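You operate a simulated robot arm through the tools that you are given. There is no shell and no other tool.

You run a simulated robot arm. Do the job below in one go: nothing can be reset, and whatever is moved stays where it is left.

JOB
Unhook the housing and draw it out on the blue trolley.
Fine: draw the hook pin, raise the hook clear of the lug; brake off for the pull, trolley right out, brake on again.

Only the result counts: the job must be done as asked and must still hold three seconds after the hand-in. Knocking over, shifting, dropping, spilling or breaking anything else fails it.

ROBOT AND FRAMES
A 6-joint arm with a three-finger gripper, fixed in place. Base frame: the origin is at the foot of the arm, x ahead of it, y to its left, z up. Units: cm, rad, N and s.
Its first joint turns from -2.897 to 2.897 rad. Payload 4.89 kg.
The TCP is the grasp point between the finger pads, 3 cm short of the fingertips. In the tool frame z runs along the fingers and y along their closing line. Largest opening 16.4 cm; the body of the gripper starts 12.5 cm behind the TCP.
Orientation is that of the tool frame in the base frame, as a unit quaternion [x, y, z, w]. With the fingers straight down and closing along the base's y, the tool's x points along the base's -x, its y along +y and its z along -z.

CONTROLS
- The arm moves only by the tool send_rows. Its argument "steps" is a list of rows, each a list of 6 numbers: the shift along the tool's x, y, z in units of 500 mm (1.0 is 500 mm), then the turn, a rotation vector about the tool's x, y, z in units of 180 degrees (1.0 is 180 degrees). In form: [[tx, ty, tz, wx, wy, wz], ...]. A call has 1 to 20 rows; each row is the pose to reach, as a shift and turn from the pose commanded when the call began, along the tool's axes at that moment. "gripper" is the gripper command, from -1 (fully open) to 1 (shut), values between in proportion, set as the call begins (left out, the last holds). A call with a number of a shift or a turn outside -1 to 1 is refused whole. A row lasts 0.2 s, in which the tool goes at most 5 cm and 0.15 rad; a call with a longer step from one row to the next is refused whole, and so is a gripper value outside its range. A pose out of reach is approached as far as the arm can. The call stops where the force on the tool passes 70 N (or 10 N more than at its start, if that is more) or the arm is blocked; 0.2 s more then pass. Each finger travels about 10.8 cm/s and halts on what it meets, pressing with about 41 N; the grip force reading is that of the motor and also rises with nothing between the fingers. The clock runs only during rows and for 0.2 s after the last one: add rows that repeat a pose to give the fingers time. It gives the time, the measured TCP pose, the force on the tool (base axes), the opening and the grip force at its end, in the units of the frame above (readings bear some noise), with the torque about the TCP (base axes, N m) and any sound that the robot's microphone picked up, and new pictures: "show" is both (left out), scene, wrist or none.
- Cameras (640 x 400 px; columns grow to the right, rows downward): "scene" is fixed at [5.58, -50.12, 126.76]; the picture's right is [-0.35, -0.94, 0.00], its down [-0.87, 0.32, -0.38] and it looks along [0.36, -0.13, -0.92] (base axes); focal length 214 px, centre (320, 200). "wrist" rides on the gripper at [7.6, -0.2, -15.2] in the tool frame; the picture's right is [0.02, 1.00, 0.00], its down [-0.88, 0.02, -0.47] and it looks along [-0.47, 0.01, 0.88] (tool axes); focal length 247 px, centre (320, 200). There is no depth. A picture from a camera that has moved, and an enlarged one, comes with that camera's place and axes in the base frame and with its lens. The place of the scene camera against the robot may be out by one fixed shift of up to 1.2 cm in any direction.
- move_column(by): slides the trunk up (or, below 0, down) by that many cm; the arm rides with it, the base frame stays. It gives what a move gives, with no picture.
- zoom(camera, box): a new picture of the part [left, top, right, bottom] of that camera's present view, enlarged. No time passes.
- finish_job(): hands the job in; it is judged then, once.

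Nothing tells you positions but the pictures and the camera data. Unless the task says otherwise, let go and move clear before handing in.

The tools are called after "Call:" as a command line: name --pt "numbers of a row" for each row, then --argument value for the rest, lists and objects as JSON in quotes. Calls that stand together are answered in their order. send_rows: Moves the arm, as the interface text tells. Its arguments: {"type":"object","properties":{"steps":{"type":"array","items":{"type":"array","items":{"type":"number"}}},"gripper":{"type":"number"},"show":{"type":"string","enum":["both","scene","wrist","none"]}},"required":["steps"]} The other tools are called the same way: move_column (by) slides the trunk up or down; zoom (camera, box) takes an enlarged picture of a part of a camera's view; finish_job () hands the job in.

At the start:

```text
time_s: 0.0
tool_pos: [61.12, 24.19, 139.89]
ee_rot: [0.0, 1.0, 0.0, 0.0]
wrist_force: [0.9, -0.8, -0.7]
wrist_torque: [0.01, 0.01, 0.0]
opening: 16.4
grip_force: 0.1
trunk travel left (down, up): [-10.0, 29.0]
```

scene: 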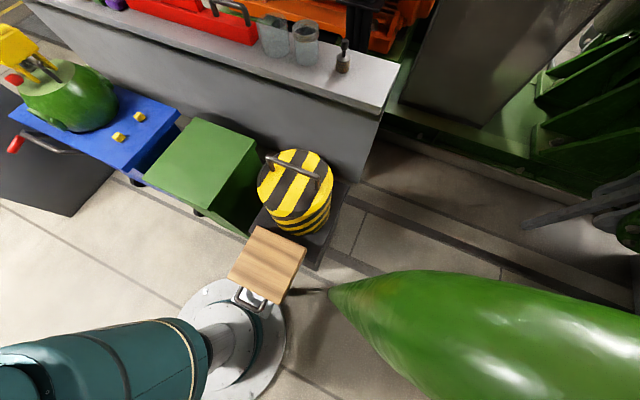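
wrist: 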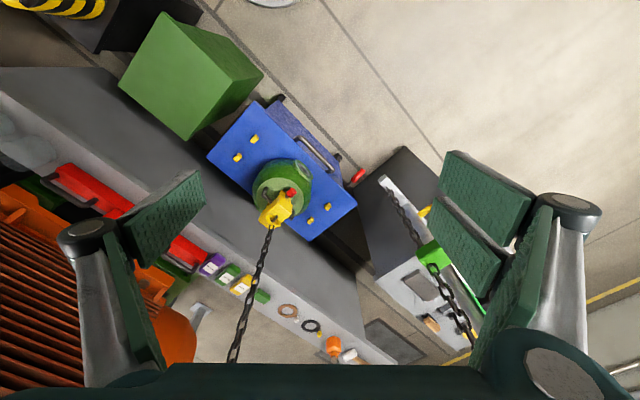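

I see a blue trolley carrying a green housing, with a yellow hook on a chain above it that has a red pin, and a trolley handle with a red knob that is probably the brake. I'll look closer before moving.

Call:
zoom --camera "wrist" --box '[200, 90, 380, 250]'

Call:
zoom --camera "scene" --box '[0, 0, 200, 220]'

Call:
zoom --camera "wrist" --box '[340, 140, 520, 360]'

```text
2.50 times, centred on (290, 170) of wrist
camera zoom: at [53.54, 23.95, 155.31], right [-0.02, 1.0, 0.0], down [0.88, 0.02, 0.47], along [0.47, 0.01, -0.88], focal length 617 px, centre (395, 275)
```

zoom: 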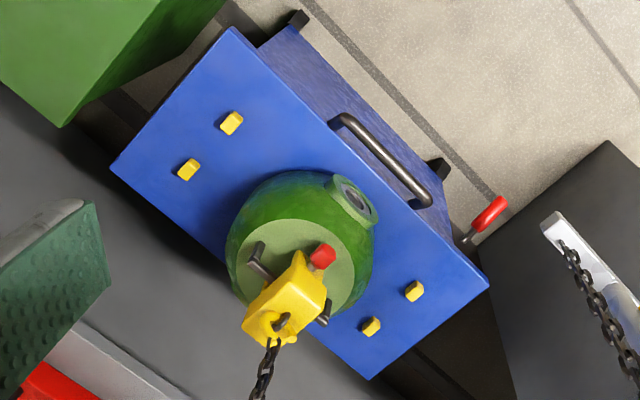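

```text
1.82 times, centred on (100, 110) of scene
camera zoom: at [5.58, -50.12, 126.76], right [-0.35, -0.94, 0.0], down [-0.87, 0.32, -0.38], along [0.36, -0.13, -0.92], focal length 390 px, centre (720, 364)
```

zoom: 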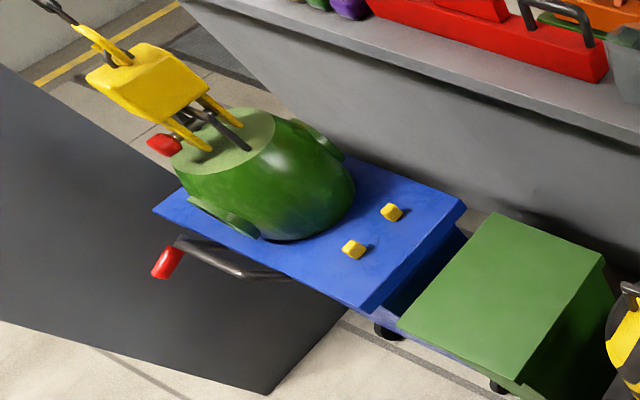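

```text
1.82 times, centred on (430, 250) of wrist
camera zoom: at [53.54, 23.95, 155.31], right [-0.02, 1.0, 0.0], down [0.88, 0.02, 0.47], along [0.47, 0.01, -0.88], focal length 449 px, centre (120, 109)
```

zoom: 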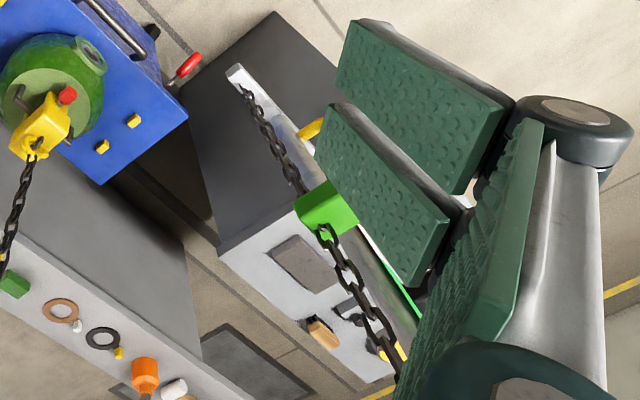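

The trolley top is at z≈62 and turned 45°, with its handle and red brake lever on the side facing (-x,+y). The hook pin's red knob is near (90, 15, 82). I'll tilt the camera to see where the hoist chain goes.

Call:
zoom --camera "scene" --box '[0, 0, 10, 400]'

Call:
send_rows --pt "0 0 0 0 -0.045 0" --pt "0 0 0 0 -0.09 0" --pt "0 0 0 0 -0.135 0" --pt "0 0 0 0 -0.18 0" --pt "0 0 0 0 -0.225 0" --pt "0 0 0 0 -0.27 0" --pt "0 0 0 0 -0.315 0" --show "wrist"

```text
1.00 times, centred on (5, 200) of scene (not enlarged: the box is as wide or as high as the picture)
camera zoom: at [5.58, -50.12, 126.76], right [-0.35, -0.94, 0.0], down [-0.87, 0.32, -0.38], along [0.36, -0.13, -0.92], focal length 214 px, centre (635, 200)
```

zoom: 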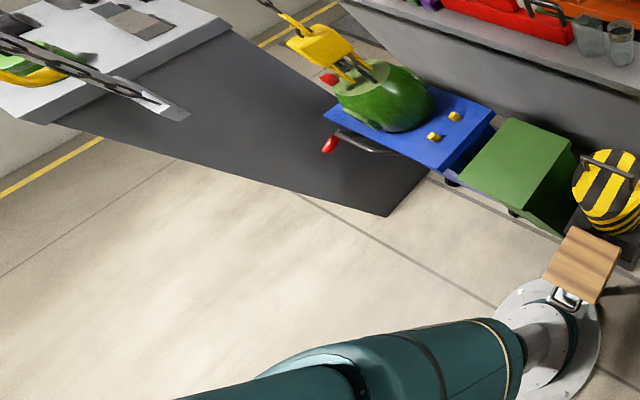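

```text
time_s: 1.6
tool_pos: [61.18, 24.19, 139.85]
ee_rot: [0.0, 0.88, 0.001, 0.475]
wrist_force: [1.0, -0.2, -0.4]
wrist_torque: [-0.05, 0.02, -0.07]
opening: 16.4
grip_force: 0.0
trunk travel left (down, up): [-10.0, 29.0]
camera wrist: at [44.28, 23.98, 141.99], right [-0.01, 1.0, -0.02], down [0.09, 0.02, 1.0], along [1.0, 0.01, -0.09], focal length 247 px, centre (320, 200)
```

wrist: 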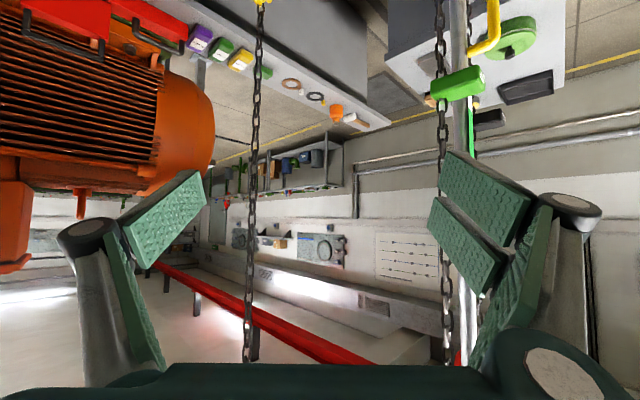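

This view is upside down because the image's down is base up. Two vertical chains are visible, one to the hook and one by a post with a green block, so I'll enlarge that area.

Call:
zoom --camera "wrist" --box '[380, 0, 560, 160]'

Call:
zoom --camera "wrist" --box '[200, 240, 520, 400]'

Call:
zoom --camera "scene" --box '[0, 0, 20, 100]'

Call:
zoom --camera "wrist" --box '[0, 0, 640, 10]'

Call:
zoom --camera "wrist" --box '[0, 390, 640, 400]'

```text
2.50 times, centred on (470, 80) of wrist
camera zoom: at [44.28, 23.98, 141.99], right [-0.01, 1.0, -0.02], down [0.09, 0.02, 1.0], along [1.0, 0.01, -0.09], focal length 617 px, centre (-55, 500)
```

zoom: 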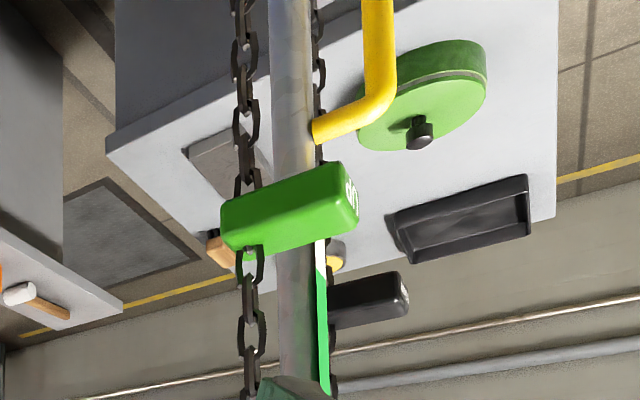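

```text
2.00 times, centred on (360, 320) of wrist
camera zoom: at [44.28, 23.98, 141.99], right [-0.01, 1.0, -0.02], down [0.09, 0.02, 1.0], along [1.0, 0.01, -0.09], focal length 494 px, centre (240, -40)
```

zoom: 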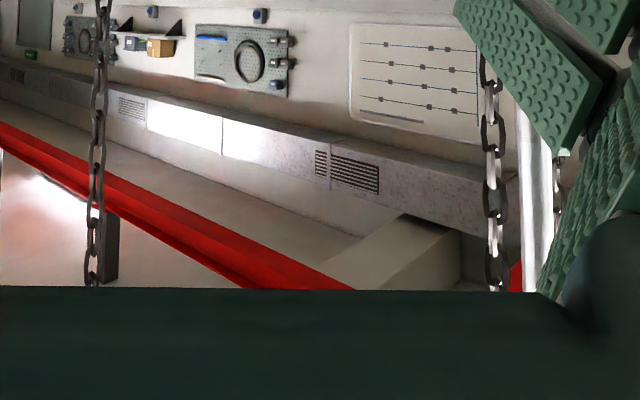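

```text
4.00 times, centred on (10, 50) of scene
camera zoom: at [5.58, -50.12, 126.76], right [-0.35, -0.94, 0.0], down [-0.87, 0.32, -0.38], along [0.36, -0.13, -0.92], focal length 858 px, centre (1560, 800)
```

zoom: 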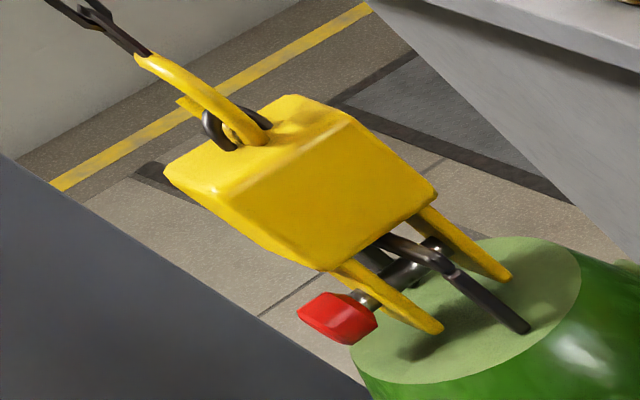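

```text
1.00 times, centred on (320, 5) of wrist (not enlarged: the box is as wide or as high as the picture)
camera zoom: at [44.28, 23.98, 141.99], right [-0.01, 1.0, -0.02], down [0.09, 0.02, 1.0], along [1.0, 0.01, -0.09], focal length 247 px, centre (320, 395)
```

zoom: 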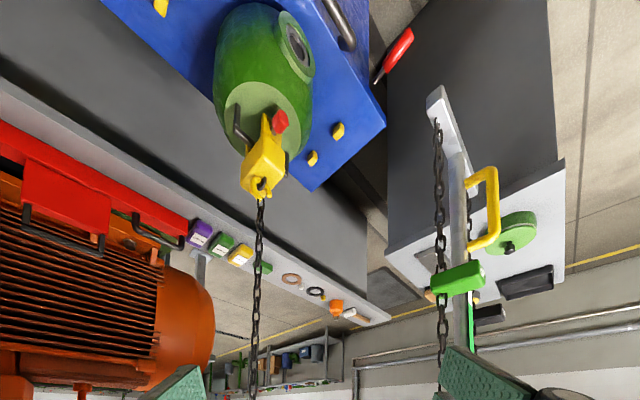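

```text
1.00 times, centred on (320, 395) of wrist (not enlarged: the box is as wide or as high as the picture)
camera zoom: at [44.28, 23.98, 141.99], right [-0.01, 1.0, -0.02], down [0.09, 0.02, 1.0], along [1.0, 0.01, -0.09], focal length 247 px, centre (320, 5)
```

zoom: 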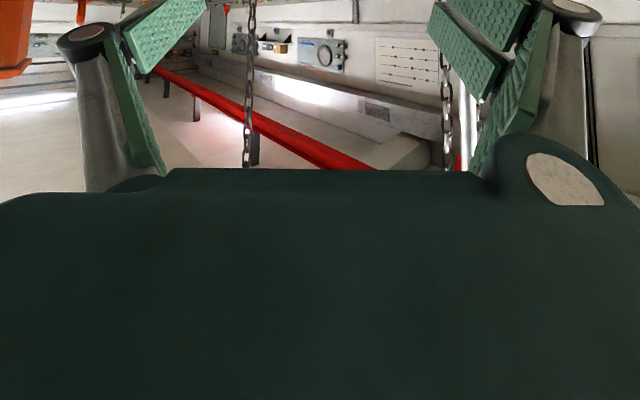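

A post stands at about (80, 45) with a green block, a yellow D-handle and a gauge, which looks like the hoist control. I'll move back and left to look at it from another position.

Call:
send_rows --pt "0.041 0.067 -0.033 0 0 0" --pt "0.083 0.133 -0.065 0 0 0" --pt "0.124 0.2 -0.098 0 0 0" --pt "0.165 0.267 -0.131 0 0 0" --pt "0.207 0.333 -0.163 0 0 0" --pt "0.248 0.4 -0.196 0 0 0" --show "both"

Call:
zoom --camera "wrist" --box '[0, 0, 640, 10]'

```text
time_s: 3.0
tool_pos: [46.01, 44.08, 135.09]
ee_rot: [0.001, 0.88, 0.0, 0.475]
wrist_force: [0.2, -0.7, 0.8]
wrist_torque: [0.17, 0.03, 0.21]
opening: 16.41
grip_force: 0.0
trunk travel left (down, up): [-10.0, 29.0]
camera wrist: at [29.12, 43.86, 137.22], right [-0.01, 1.0, -0.02], down [0.09, 0.02, 1.0], along [1.0, 0.01, -0.09], focal length 247 px, centre (320, 200)
```

scene: 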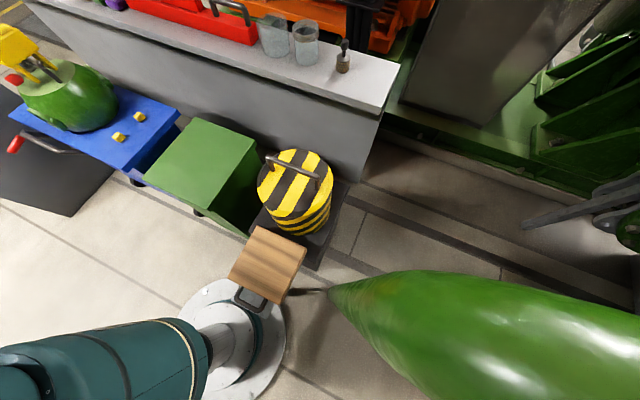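
wrist: 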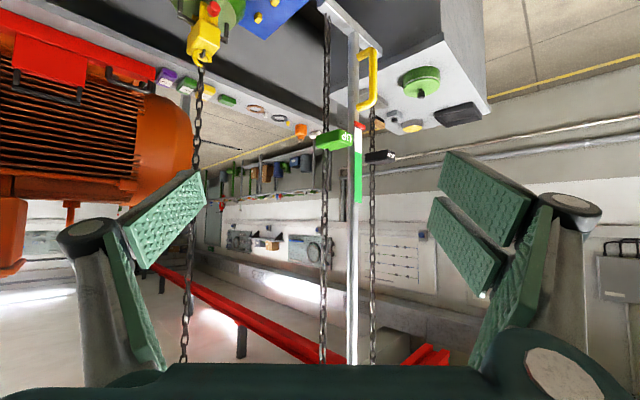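

```text
1.00 times, centred on (320, 5) of wrist (not enlarged: the box is as wide or as high as the picture)
camera zoom: at [29.12, 43.86, 137.22], right [-0.01, 1.0, -0.02], down [0.09, 0.02, 1.0], along [1.0, 0.01, -0.09], focal length 247 px, centre (320, 395)
```

zoom: 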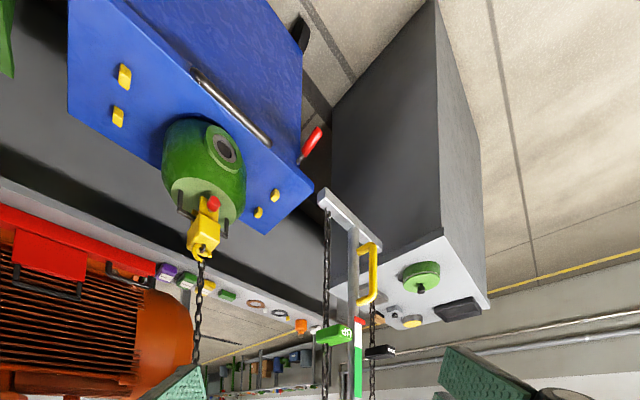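

Call:
zoom --camera "wrist" --box '[300, 100, 410, 220]'

Call:
zoom --camera "wrist" --box '[300, 0, 410, 120]'

Call:
zoom --camera "wrist" --box '[320, 130, 360, 160]'

Call:
zoom --camera "wrist" --box '[360, 145, 400, 170]'

```text
3.33 times, centred on (355, 160) of wrist
camera zoom: at [29.12, 43.86, 137.22], right [-0.01, 1.0, -0.02], down [0.09, 0.02, 1.0], along [1.0, 0.01, -0.09], focal length 823 px, centre (203, 333)
```

zoom: 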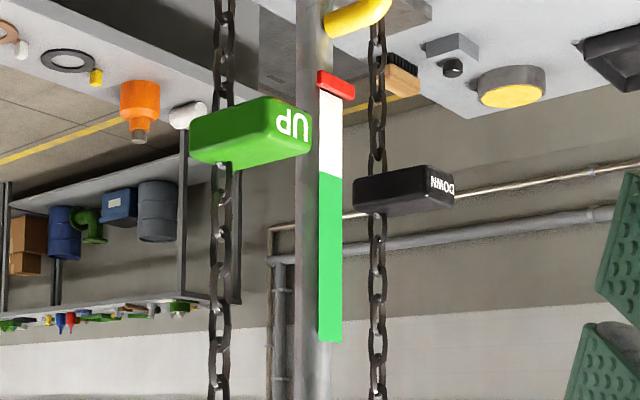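

```text
3.33 times, centred on (355, 60) of wrist
camera zoom: at [29.12, 43.86, 137.22], right [-0.01, 1.0, -0.02], down [0.09, 0.02, 1.0], along [1.0, 0.01, -0.09], focal length 823 px, centre (203, 667)
```

zoom: 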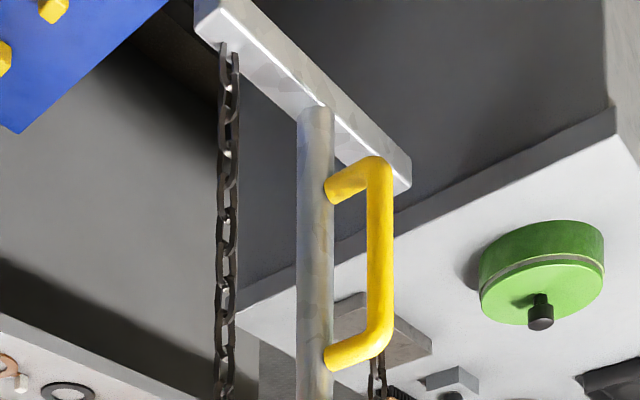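

```text
13.33 times, centred on (340, 145) of wrist
camera zoom: at [29.12, 43.86, 137.22], right [-0.01, 1.0, -0.02], down [0.09, 0.02, 1.0], along [1.0, 0.01, -0.09], focal length 3293 px, centre (53, 933)
```

zoom: 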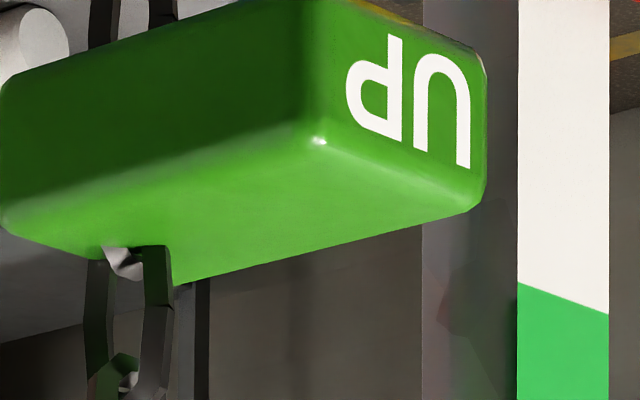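

```text
16.00 times, centred on (380, 158) of wrist
camera zoom: at [29.12, 43.86, 137.22], right [-0.01, 1.0, -0.02], down [0.09, 0.02, 1.0], along [1.0, 0.01, -0.09], focal length 3952 px, centre (-640, 880)
```

zoom: 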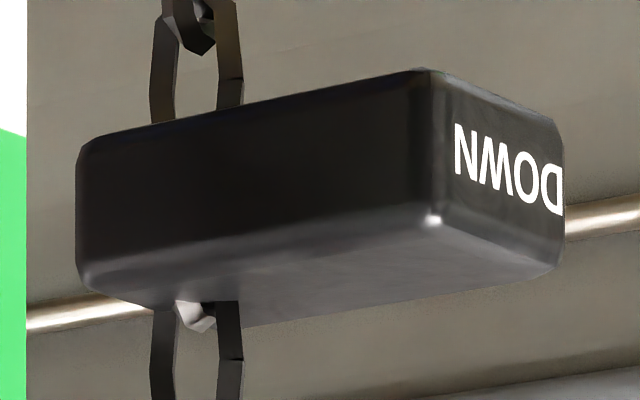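

The left chain carries a green UP grip at about (86, 46, 118) and the right chain a black DOWN grip, with a red pointer on a white/green scale. The pin comes first, so I'll turn the tool down and get a close view of the hook.

Call:
send_rows --pt "-0.005 -0.04 0.0856 0 0.045 0" --pt "-0.01 -0.08 0.171 0 0.09 0" --pt "-0.015 -0.12 0.257 0 0.135 0" --pt "-0.02 -0.16 0.342 0 0.18 0" --pt "-0.025 -0.2 0.428 0 0.225 0" --pt "-0.03 -0.24 0.513 0 0.27 0" --pt "-0.035 -0.28 0.599 0 0.315 0" --show "none"

Call:
send_rows --pt "0 0 0 0 0 0.042" --pt "0 0 0 0 0 0.083" --pt "0 0 0 0 0 0.125" --pt "0 0 0 0 0 0.167" --pt "0 0 0 0 0 0.208" --pt "0 0 0 0 0 0.25" --show "wrist"

```text
time_s: 4.6
tool_pos: [71.88, 29.92, 120.12]
ee_rot: [0.0, 1.0, 0.0, 0.0]
wrist_force: [-4.6, 0.1, 2.4]
wrist_torque: [0.04, -0.64, -0.01]
opening: 16.39
grip_force: 0.0
trunk travel left (down, up): [-10.0, 29.0]
```

```text
time_s: 6.0
tool_pos: [72.17, 29.95, 119.94]
ee_rot: [0.384, 0.923, 0.0, 0.0]
wrist_force: [-0.4, -0.5, -0.6]
wrist_torque: [0.03, -0.03, 0.0]
opening: 16.39
grip_force: 0.1
trunk travel left (down, up): [-10.0, 29.0]
camera wrist: at [66.73, 35.38, 135.35], right [0.69, 0.72, 0.0], down [0.63, -0.61, 0.47], along [0.34, -0.33, -0.88], focal length 247 px, centre (320, 200)
```

wrist: 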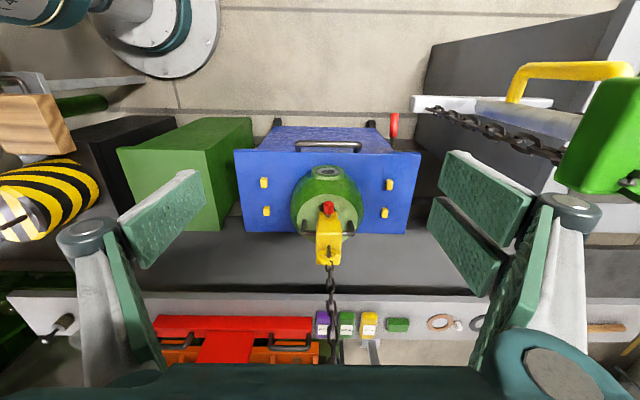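

Call:
zoom --camera "wrist" --box '[240, 100, 420, 270]'

Call:
zoom --camera "wrist" --box '[290, 150, 370, 270]'

Call:
zoom --camera "wrist" --box '[270, 105, 430, 160]'

```text
2.35 times, centred on (330, 185) of wrist
camera zoom: at [66.73, 35.38, 135.35], right [0.69, 0.72, 0.0], down [0.63, -0.61, 0.47], along [0.34, -0.33, -0.88], focal length 581 px, centre (296, 235)
```

zoom: 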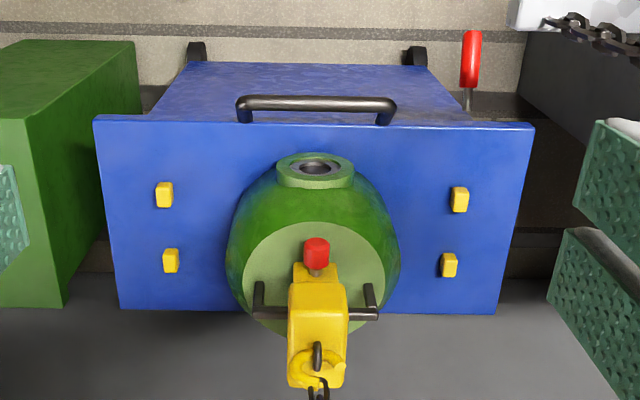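

```text
3.33 times, centred on (330, 210) of wrist
camera zoom: at [66.73, 35.38, 135.35], right [0.69, 0.72, 0.0], down [0.63, -0.61, 0.47], along [0.34, -0.33, -0.88], focal length 823 px, centre (287, 167)
```

zoom: 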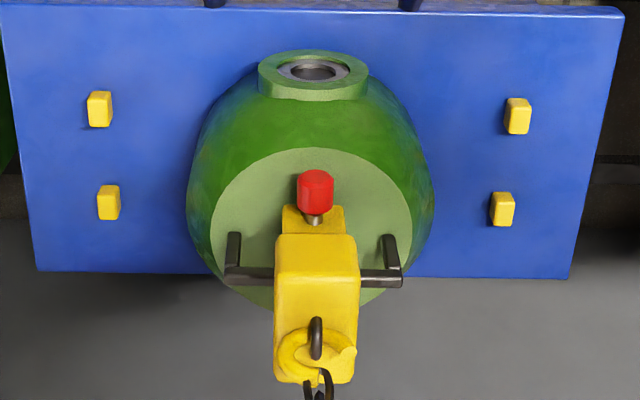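

```text
4.00 times, centred on (350, 132) of wrist
camera zoom: at [66.73, 35.38, 135.35], right [0.69, 0.72, 0.0], down [0.63, -0.61, 0.47], along [0.34, -0.33, -0.88], focal length 988 px, centre (200, 470)
```

zoom: 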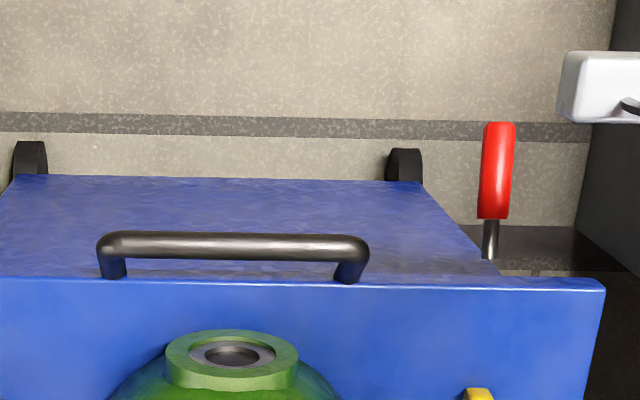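

The knob sits at about (91, 14.7, 80), just above the housing lid. I'll tilt the tool and lower it in front for a level side view to refine the knob and lid heights.

Call:
send_rows --pt "-0.025 0.006 0.09 0 -0.04 0" --pt "-0.05 0.012 0.18 0 -0.08 0" --pt "-0.076 0.019 0.27 0 -0.12 0" --pt "-0.101 0.025 0.36 0 -0.16 0" --pt "-0.126 0.031 0.45 0 -0.2 0" --pt "-0.151 0.037 0.54 0 -0.24 0" --pt "-0.177 0.044 0.63 0 -0.28 0" --pt "-0.202 0.05 0.72 0 -0.315 0" --show "wrist"

Call:
zoom --camera "wrist" --box '[240, 100, 420, 220]'

Call:
zoom --camera "wrist" --box '[0, 0, 640, 10]'

```text
time_s: 7.8
tool_pos: [80.74, 24.77, 84.05]
ee_rot: [0.337, 0.813, -0.181, 0.44]
wrist_force: [-2.0, -0.6, 2.5]
wrist_torque: [0.33, 0.01, 0.33]
opening: 16.43
grip_force: 0.1
trunk travel left (down, up): [-10.0, 29.0]
camera wrist: at [68.8, 36.55, 86.13], right [0.7, 0.71, -0.02], down [0.07, -0.05, 1.0], along [0.71, -0.7, -0.09], focal length 247 px, centre (320, 200)
```

wrist: 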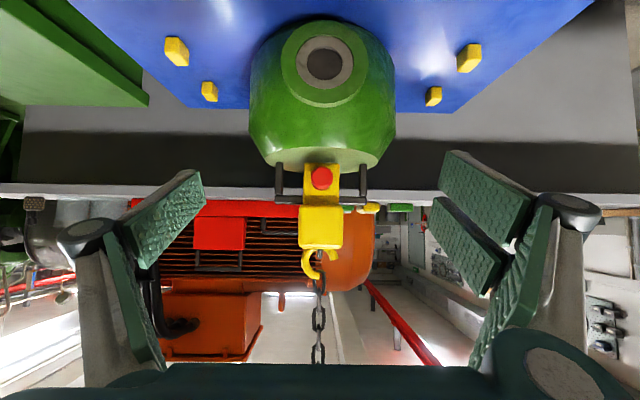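

```text
3.33 times, centred on (330, 160) of wrist
camera zoom: at [68.8, 36.55, 86.13], right [0.7, 0.71, -0.02], down [0.07, -0.05, 1.0], along [0.71, -0.7, -0.09], focal length 823 px, centre (287, 333)
```

zoom: 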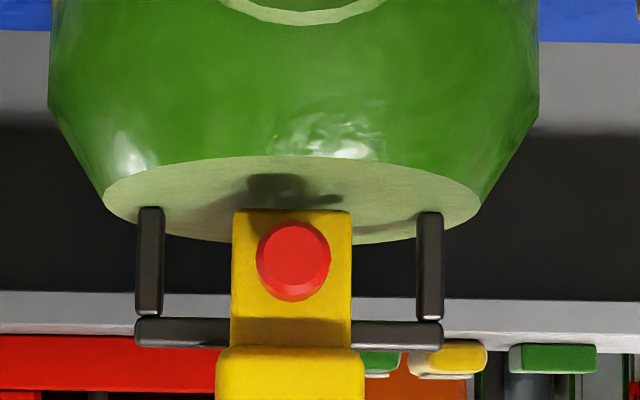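

```text
1.00 times, centred on (320, 5) of wrist (not enlarged: the box is as wide or as high as the picture)
camera zoom: at [68.8, 36.55, 86.13], right [0.7, 0.71, -0.02], down [0.07, -0.05, 1.0], along [0.71, -0.7, -0.09], focal length 247 px, centre (320, 395)
```

zoom: 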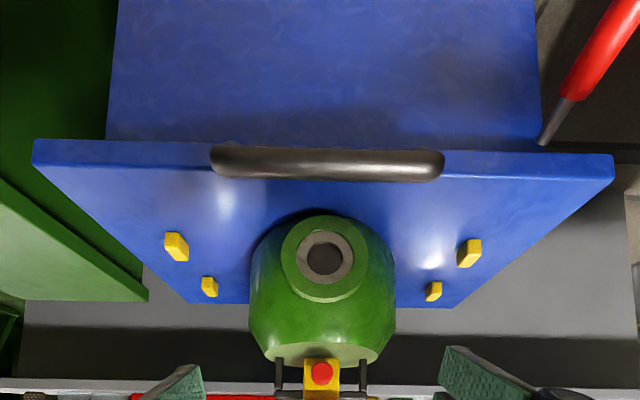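

The side view gives the knob at about (91, 14.9, 80.5) with radius 1.4, the lid top at z≈77.5 and the lug bar at z≈83.5. I'll level the tool, half close the fingers, and look before going onto the knob.

Call:
send_rows --pt "0.003 0.001 0.028 0 -0.0463 0" --pt "0.0055 0.002 0.056 0 -0.0925 0" --pt "0.008 0.003 0.084 0 -0.1388 0" --pt "0.011 0.004 0.1126 0 -0.185 0" --pt "0.011 0.004 0.1126 0 -0.185 0" --gripper 0.27 --show "both"

Call:
zoom --camera "wrist" --box '[200, 0, 440, 150]'

Call:
zoom --camera "scene" --box '[0, 20, 20, 120]'

```text
time_s: 9.0
tool_pos: [84.49, 22.12, 80.72]
ee_rot: [0.271, 0.653, -0.271, 0.653]
wrist_force: [-0.6, 0.3, 0.6]
wrist_torque: [0.06, 0.03, 0.05]
opening: 5.94
grip_force: 0.1
out of reach, approached as far as the arm can: row 4, 5
trunk travel left (down, up): [-10.0, 29.0]
camera wrist: at [73.78, 32.72, 73.18], right [0.71, 0.71, -0.02], down [-0.32, 0.35, 0.88], along [0.63, -0.62, 0.47], focal length 247 px, centre (320, 200)
```

scene: 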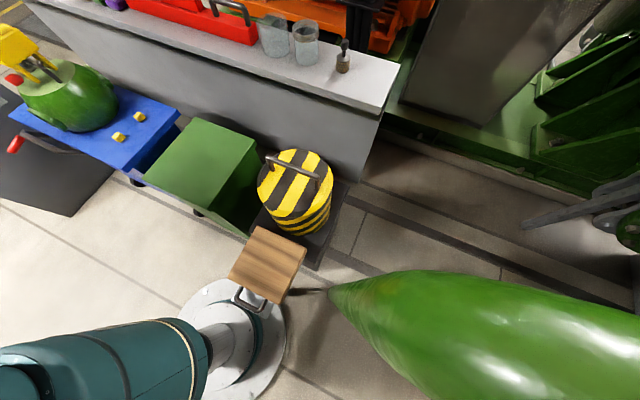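
wrist: 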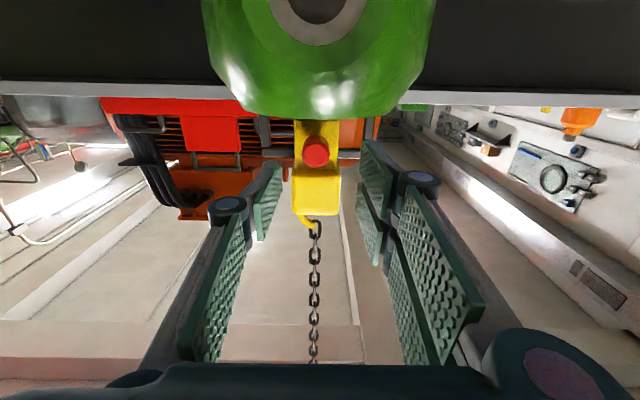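

```text
2.67 times, centred on (320, 75) of wrist
camera zoom: at [73.78, 32.72, 73.18], right [0.71, 0.71, -0.02], down [-0.32, 0.35, 0.88], along [0.63, -0.62, 0.47], focal length 659 px, centre (320, 533)
```

zoom: 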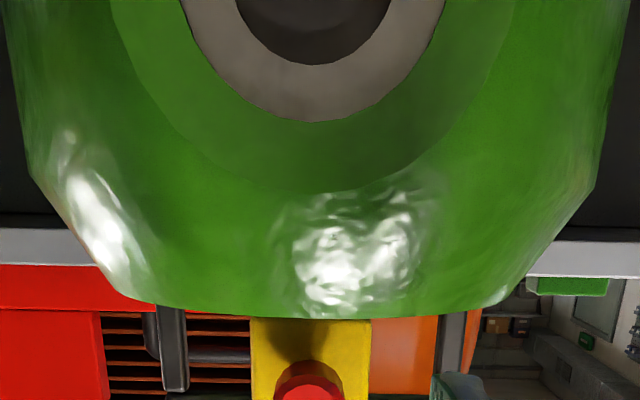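

```text
4.00 times, centred on (10, 70) of scene
camera zoom: at [5.58, -50.12, 126.76], right [-0.35, -0.94, 0.0], down [-0.87, 0.32, -0.38], along [0.36, -0.13, -0.92], focal length 858 px, centre (1560, 720)
```

zoom: 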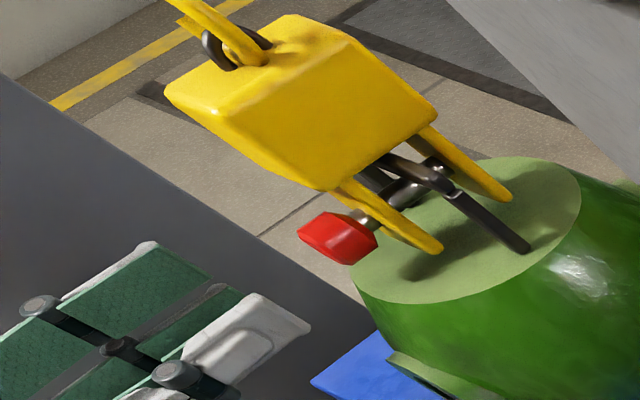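

At fully level the arm is slightly out of reach, so I'll use an 80° tilt instead and close in a little while checking the reach report.

Call:
send_rows --pt "-0.003 0 0.01 0 0.028 0" --pt "-0.006 0 0.02 0 0.0556 0" --pt "-0.006 0 0.05 0 0.0556 0" --pt "-0.006 0 0.08 0 0.0556 0" --show "both"

Call:
zoom --camera "wrist" --box '[240, 100, 400, 220]'

Call:
zoom --camera "scene" --box '[0, 20, 20, 120]'

```text
time_s: 10.0
tool_pos: [87.49, 19.2, 81.07]
ee_rot: [0.293, 0.707, -0.247, 0.594]
wrist_force: [-0.5, 0.0, 0.2]
wrist_torque: [-0.01, -0.01, -0.01]
opening: 5.98
grip_force: 0.1
trunk travel left (down, up): [-10.0, 29.0]
camera wrist: at [75.8, 30.53, 76.31], right [0.7, 0.71, -0.02], down [-0.21, 0.23, 0.95], along [0.68, -0.66, 0.31], focal length 247 px, centre (320, 200)
```

scene: 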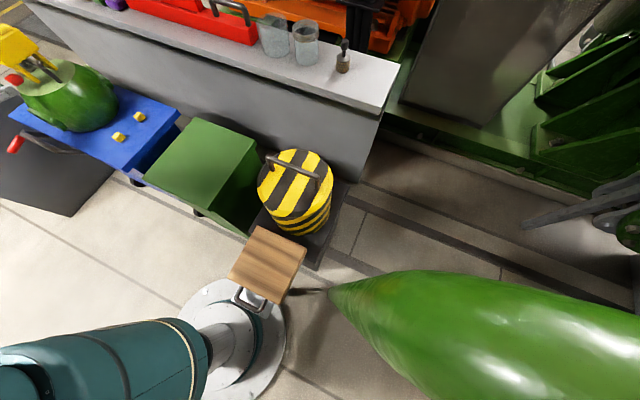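
wrist: 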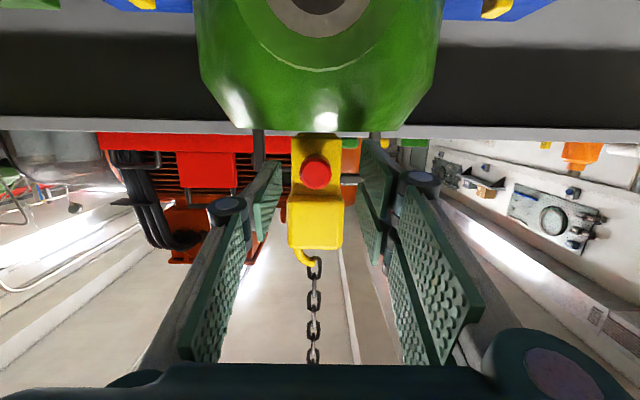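

```text
3.33 times, centred on (320, 160) of wrist
camera zoom: at [75.8, 30.53, 76.31], right [0.7, 0.71, -0.02], down [-0.21, 0.23, 0.95], along [0.68, -0.66, 0.31], focal length 823 px, centre (320, 333)
```

zoom: 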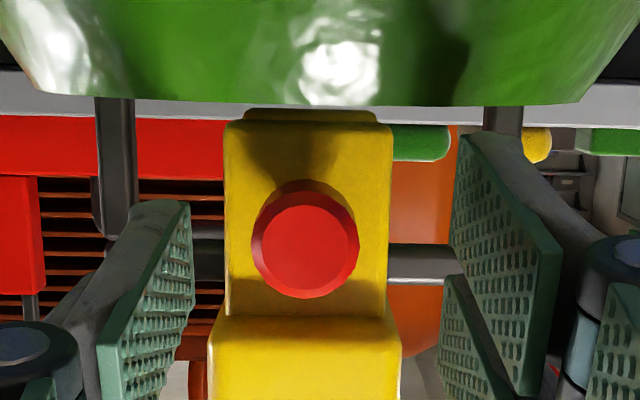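

```text
4.00 times, centred on (10, 70) of scene
camera zoom: at [5.58, -50.12, 126.76], right [-0.35, -0.94, 0.0], down [-0.87, 0.32, -0.38], along [0.36, -0.13, -0.92], focal length 858 px, centre (1560, 720)
```

zoom: 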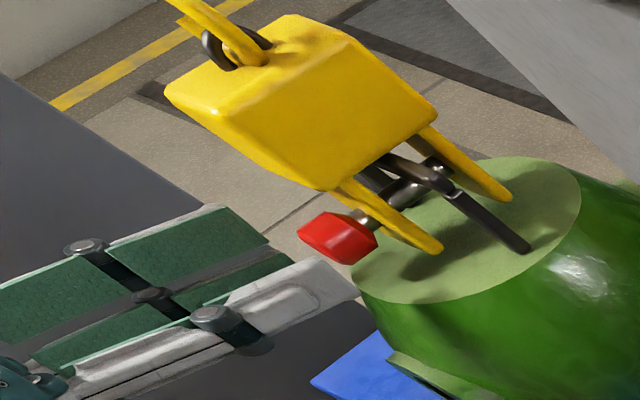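

The knob is at (91.1, 15.0, 80.8), 0.4 cm left of the gripper centreline. I'll correct that, move 3 cm onto it, and look again before closing.

Call:
send_rows --pt "-0.0052 -0.008 0.0296 0 0 0" --pt "-0.0104 -0.008 0.0591 0 0 0" --pt "-0.0104 -0.008 0.0591 0 0 0" --show "wrist"

Call:
zoom --camera "wrist" --box '[240, 100, 400, 220]'

Call:
zoom --camera "scene" --box '[0, 40, 20, 100]'

```text
time_s: 10.8
tool_pos: [89.28, 16.75, 81.14]
ee_rot: [0.293, 0.708, -0.246, 0.594]
wrist_force: [-0.3, -1.2, 0.2]
wrist_torque: [-0.01, -0.03, 0.01]
opening: 6.0
grip_force: 0.1
trunk travel left (down, up): [-10.0, 29.0]
camera wrist: at [77.62, 28.19, 76.31], right [0.7, 0.71, -0.02], down [-0.21, 0.23, 0.95], along [0.68, -0.66, 0.31], focal length 247 px, centre (320, 200)
```

wrist: 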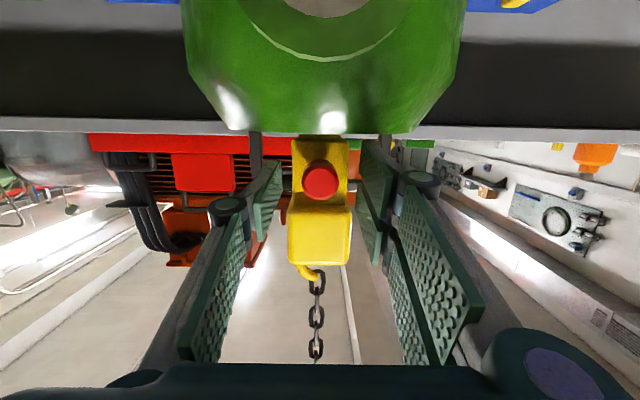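

```text
3.33 times, centred on (320, 160) of wrist
camera zoom: at [77.62, 28.19, 76.31], right [0.7, 0.71, -0.02], down [-0.21, 0.23, 0.95], along [0.68, -0.66, 0.31], focal length 823 px, centre (320, 333)
```

zoom: 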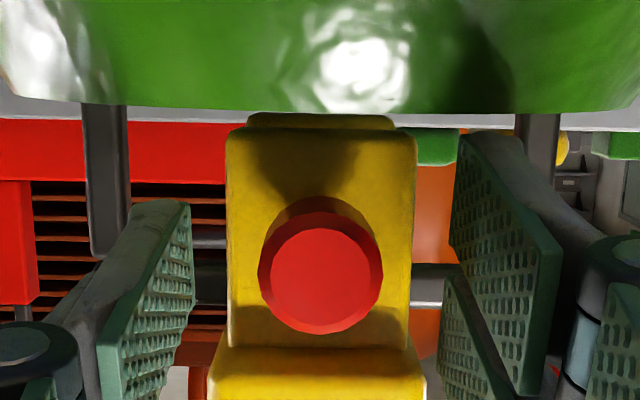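

```text
6.67 times, centred on (10, 70) of scene
camera zoom: at [5.58, -50.12, 126.76], right [-0.35, -0.94, 0.0], down [-0.87, 0.32, -0.38], along [0.36, -0.13, -0.92], focal length 1430 px, centre (2387, 1067)
```

zoom: 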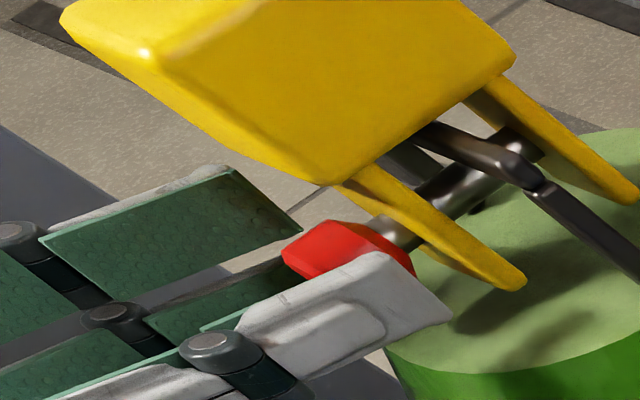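

The knob is between the pads at mid height. Closing now.

Call:
send_rows --pt "0 0 0 0 0 0" --pt "0 0 0 0 0 0" --pt "0 0 0 0 0 0" --pt "0 0 0 0 0 0" --gripper 1 --show "wrist"

Call:
zoom --camera "scene" --box '[0, 40, 20, 100]'

```text
time_s: 11.8
tool_pos: [89.2, 16.74, 81.12]
ee_rot: [0.293, 0.708, -0.246, 0.594]
wrist_force: [-3.7, -4.7, -2.6]
wrist_torque: [-0.12, -0.03, -0.47]
opening: 2.63
grip_force: 45.7
trunk travel left (down, up): [-10.0, 29.0]
camera wrist: at [77.6, 28.16, 76.31], right [0.7, 0.71, -0.02], down [-0.21, 0.23, 0.95], along [0.68, -0.67, 0.31], focal length 247 px, centre (320, 200)
```

wrist: 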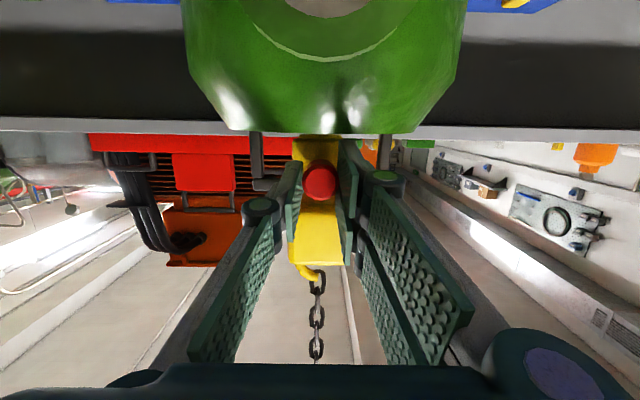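

```text
6.67 times, centred on (10, 70) of scene
camera zoom: at [5.58, -50.12, 126.76], right [-0.35, -0.94, 0.0], down [-0.87, 0.32, -0.38], along [0.36, -0.13, -0.92], focal length 1430 px, centre (2387, 1067)
```

zoom: 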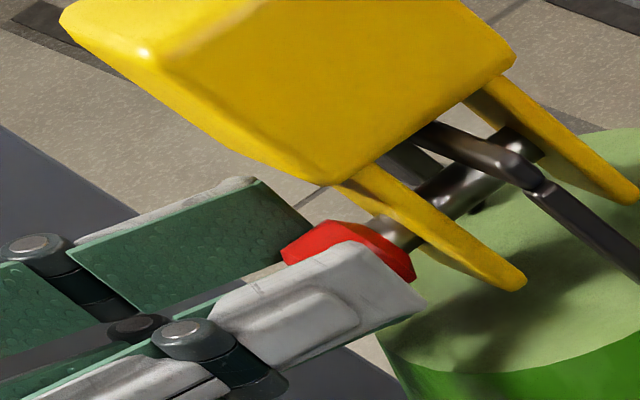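

The knob is gripped at 2.63 cm. Drawing it straight out along the pin axis, slowly.

Call:
send_rows --pt "0.0017 0 -0.0099 0 0 0" --pt "0.0035 0 -0.0197 0 0 0" --pt "0.0052 0 -0.0296 0 0 0" --pt "0.007 0 -0.0394 0 0 0" --pt "0.007 0 -0.0394 0 0 0" --show "wrist"

Call:
zoom --camera "scene" --box '[0, 40, 20, 100]'

```text
time_s: 13.0
tool_pos: [87.96, 18.36, 81.02]
ee_rot: [0.293, 0.707, -0.246, 0.594]
wrist_force: [-3.5, -3.2, 7.2]
wrist_torque: [-0.26, -0.23, -0.35]
opening: 2.61
grip_force: 44.7
trunk travel left (down, up): [-10.0, 29.0]
camera wrist: at [76.25, 29.72, 76.3], right [0.7, 0.71, -0.02], down [-0.21, 0.23, 0.95], along [0.68, -0.66, 0.31], focal length 247 px, centre (320, 200)
```

wrist: 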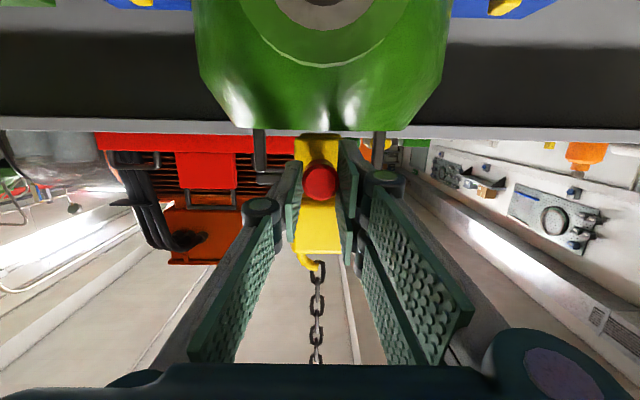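

```text
6.67 times, centred on (10, 70) of scene
camera zoom: at [5.58, -50.12, 126.76], right [-0.35, -0.94, 0.0], down [-0.87, 0.32, -0.38], along [0.36, -0.13, -0.92], focal length 1430 px, centre (2387, 1067)
```

zoom: 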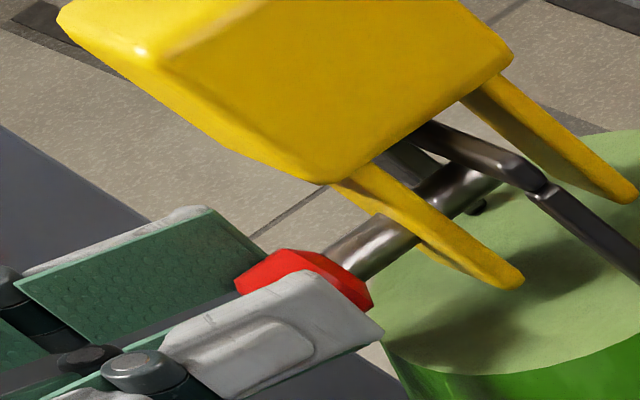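

The pin slides with little force. Continuing the draw.

Call:
send_rows --pt "0.0017 0 -0.0099 0 0 0" --pt "0.0035 0 -0.0197 0 0 0" --pt "0.0052 0 -0.0296 0 0 0" --pt "0.007 0 -0.0394 0 0 0" --pt "0.007 0 -0.0394 0 0 0" --show "wrist"

Call:
zoom --camera "scene" --box '[0, 40, 20, 100]'

```text
time_s: 14.2
tool_pos: [86.48, 19.69, 81.06]
ee_rot: [0.293, 0.708, -0.246, 0.594]
wrist_force: [5.8, 7.0, 23.7]
wrist_torque: [-0.54, -0.63, 0.21]
opening: 2.62
grip_force: 45.2
trunk travel left (down, up): [-10.0, 29.0]
camera wrist: at [74.81, 31.1, 76.28], right [0.7, 0.71, -0.02], down [-0.21, 0.23, 0.95], along [0.68, -0.66, 0.31], focal length 247 px, centre (320, 200)
```

wrist: 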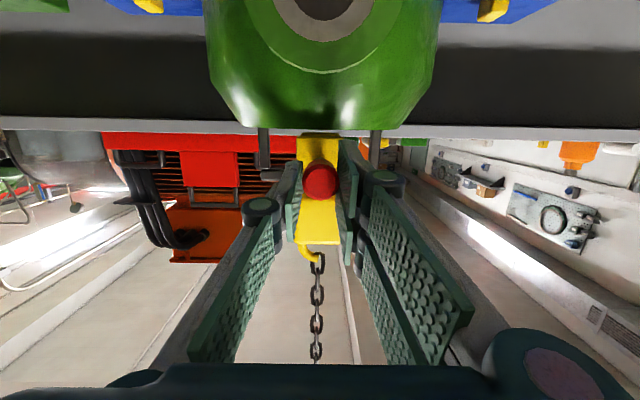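

```text
6.67 times, centred on (10, 70) of scene
camera zoom: at [5.58, -50.12, 126.76], right [-0.35, -0.94, 0.0], down [-0.87, 0.32, -0.38], along [0.36, -0.13, -0.92], focal length 1430 px, centre (2387, 1067)
```

zoom: 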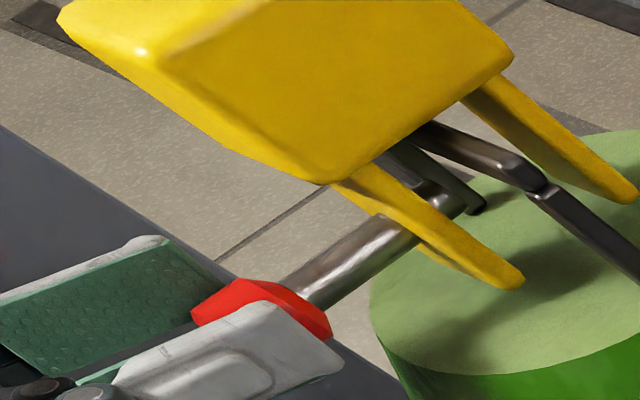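

There's a 24 N upward side load, so I'm commanding slightly too low. I'll raise a little and continue.

Call:
send_rows --pt "-0.006 0 0 0 0 0" --pt "-0.0043 0 -0.0099 0 0 0" --pt "-0.0025 0 -0.0197 0 0 0" --pt "-0.0025 0 -0.0197 0 0 0" --show "wrist"

Call:
zoom --camera "scene" --box '[0, 40, 20, 100]'

```text
time_s: 15.2
tool_pos: [85.83, 20.26, 81.06]
ee_rot: [0.294, 0.708, -0.247, 0.593]
wrist_force: [-6.9, -5.8, -35.1]
wrist_torque: [0.65, 0.73, -0.47]
opening: 2.63
grip_force: 45.2
trunk travel left (down, up): [-10.0, 29.0]
camera wrist: at [74.19, 31.76, 76.35], right [0.71, 0.71, -0.02], down [-0.21, 0.23, 0.95], along [0.68, -0.67, 0.31], focal length 247 px, centre (320, 200)
```

wrist: 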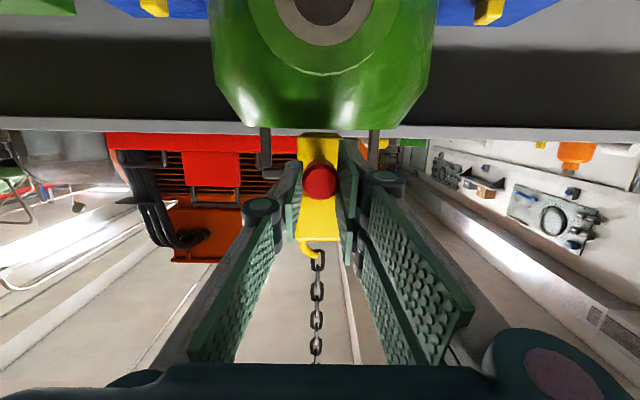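

```text
6.67 times, centred on (10, 70) of scene
camera zoom: at [5.58, -50.12, 126.76], right [-0.35, -0.94, 0.0], down [-0.87, 0.32, -0.38], along [0.36, -0.13, -0.92], focal length 1430 px, centre (2387, 1067)
```

zoom: 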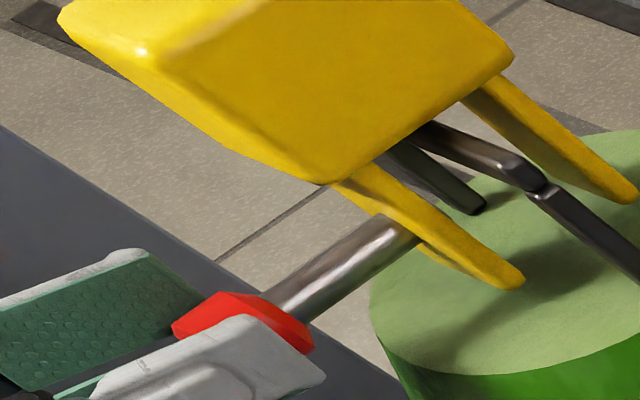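

Overcorrected, so I'll bring the height back by half and keep drawing in small steps.

Call:
send_rows --pt "0.0035 0 0 0 0 0" --pt "0.0044 0 -0.0049 0 0 0" --pt "0.0053 0 -0.0099 0 0 0" --pt "0.0062 0 -0.0148 0 0 0" --pt "0.007 0 -0.0197 0 0 0" --show "wrist"

Call:
zoom --camera "scene" --box '[0, 40, 20, 100]'

```text
time_s: 16.4
tool_pos: [85.19, 21.09, 81.08]
ee_rot: [0.294, 0.708, -0.247, 0.594]
wrist_force: [-5.2, -5.9, -7.7]
wrist_torque: [0.02, 0.16, -0.6]
opening: 2.6
grip_force: 44.6
trunk travel left (down, up): [-10.0, 29.0]
camera wrist: at [73.49, 32.46, 76.31], right [0.7, 0.71, -0.02], down [-0.21, 0.24, 0.95], along [0.68, -0.66, 0.31], focal length 247 px, centre (320, 200)
```

wrist: 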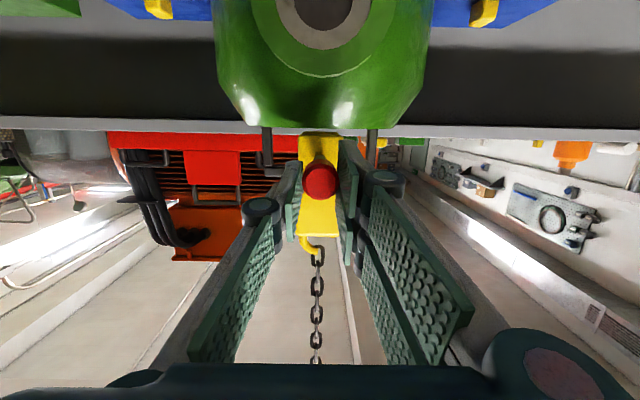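

```text
6.67 times, centred on (10, 70) of scene
camera zoom: at [5.58, -50.12, 126.76], right [-0.35, -0.94, 0.0], down [-0.87, 0.32, -0.38], along [0.36, -0.13, -0.92], focal length 1430 px, centre (2387, 1067)
```

zoom: 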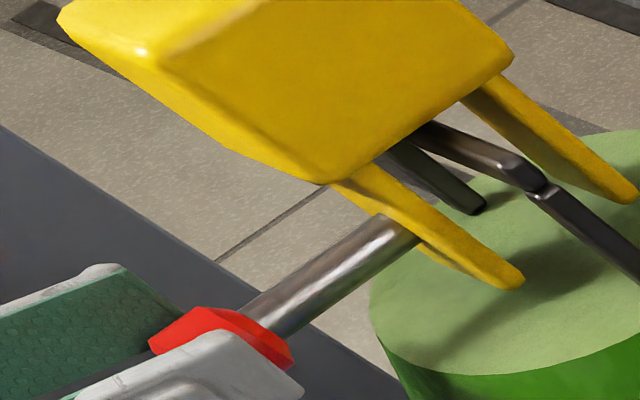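

Travel is about 5.9 cm with low load, and nothing of the pin remains behind the front prong. Pulling further to see whether it is captive.

Call:
send_rows --pt "0.0009 0 -0.0049 0 0 0" --pt "0.0017 0 -0.0099 0 0 0" --pt "0.0026 0 -0.0148 0 0 0" --pt "0.0035 0 -0.0197 0 0 0" --show "wrist"

Call:
zoom --camera "scene" --box '[0, 40, 20, 100]'

```text
time_s: 17.4
tool_pos: [84.51, 21.76, 81.05]
ee_rot: [0.293, 0.708, -0.246, 0.594]
wrist_force: [23.0, -22.3, -0.5]
wrist_torque: [-0.14, -0.1, -0.07]
opening: 2.62
grip_force: 44.6
trunk travel left (down, up): [-10.0, 29.0]
camera wrist: at [72.83, 33.11, 76.33], right [0.7, 0.71, -0.02], down [-0.21, 0.23, 0.95], along [0.68, -0.66, 0.31], focal length 247 px, centre (320, 200)
```

wrist: 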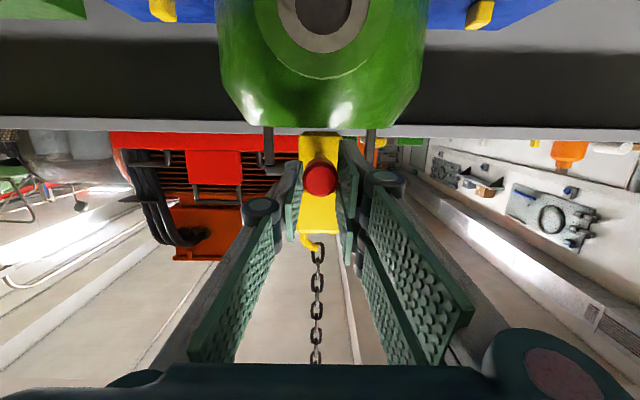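

```text
6.67 times, centred on (10, 70) of scene
camera zoom: at [5.58, -50.12, 126.76], right [-0.35, -0.94, 0.0], down [-0.87, 0.32, -0.38], along [0.36, -0.13, -0.92], focal length 1430 px, centre (2387, 1067)
```

zoom: 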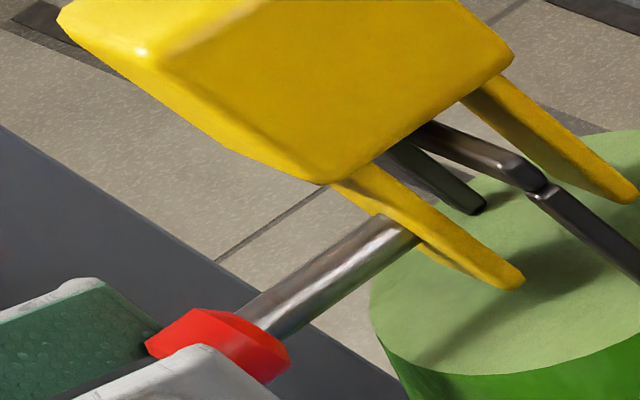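

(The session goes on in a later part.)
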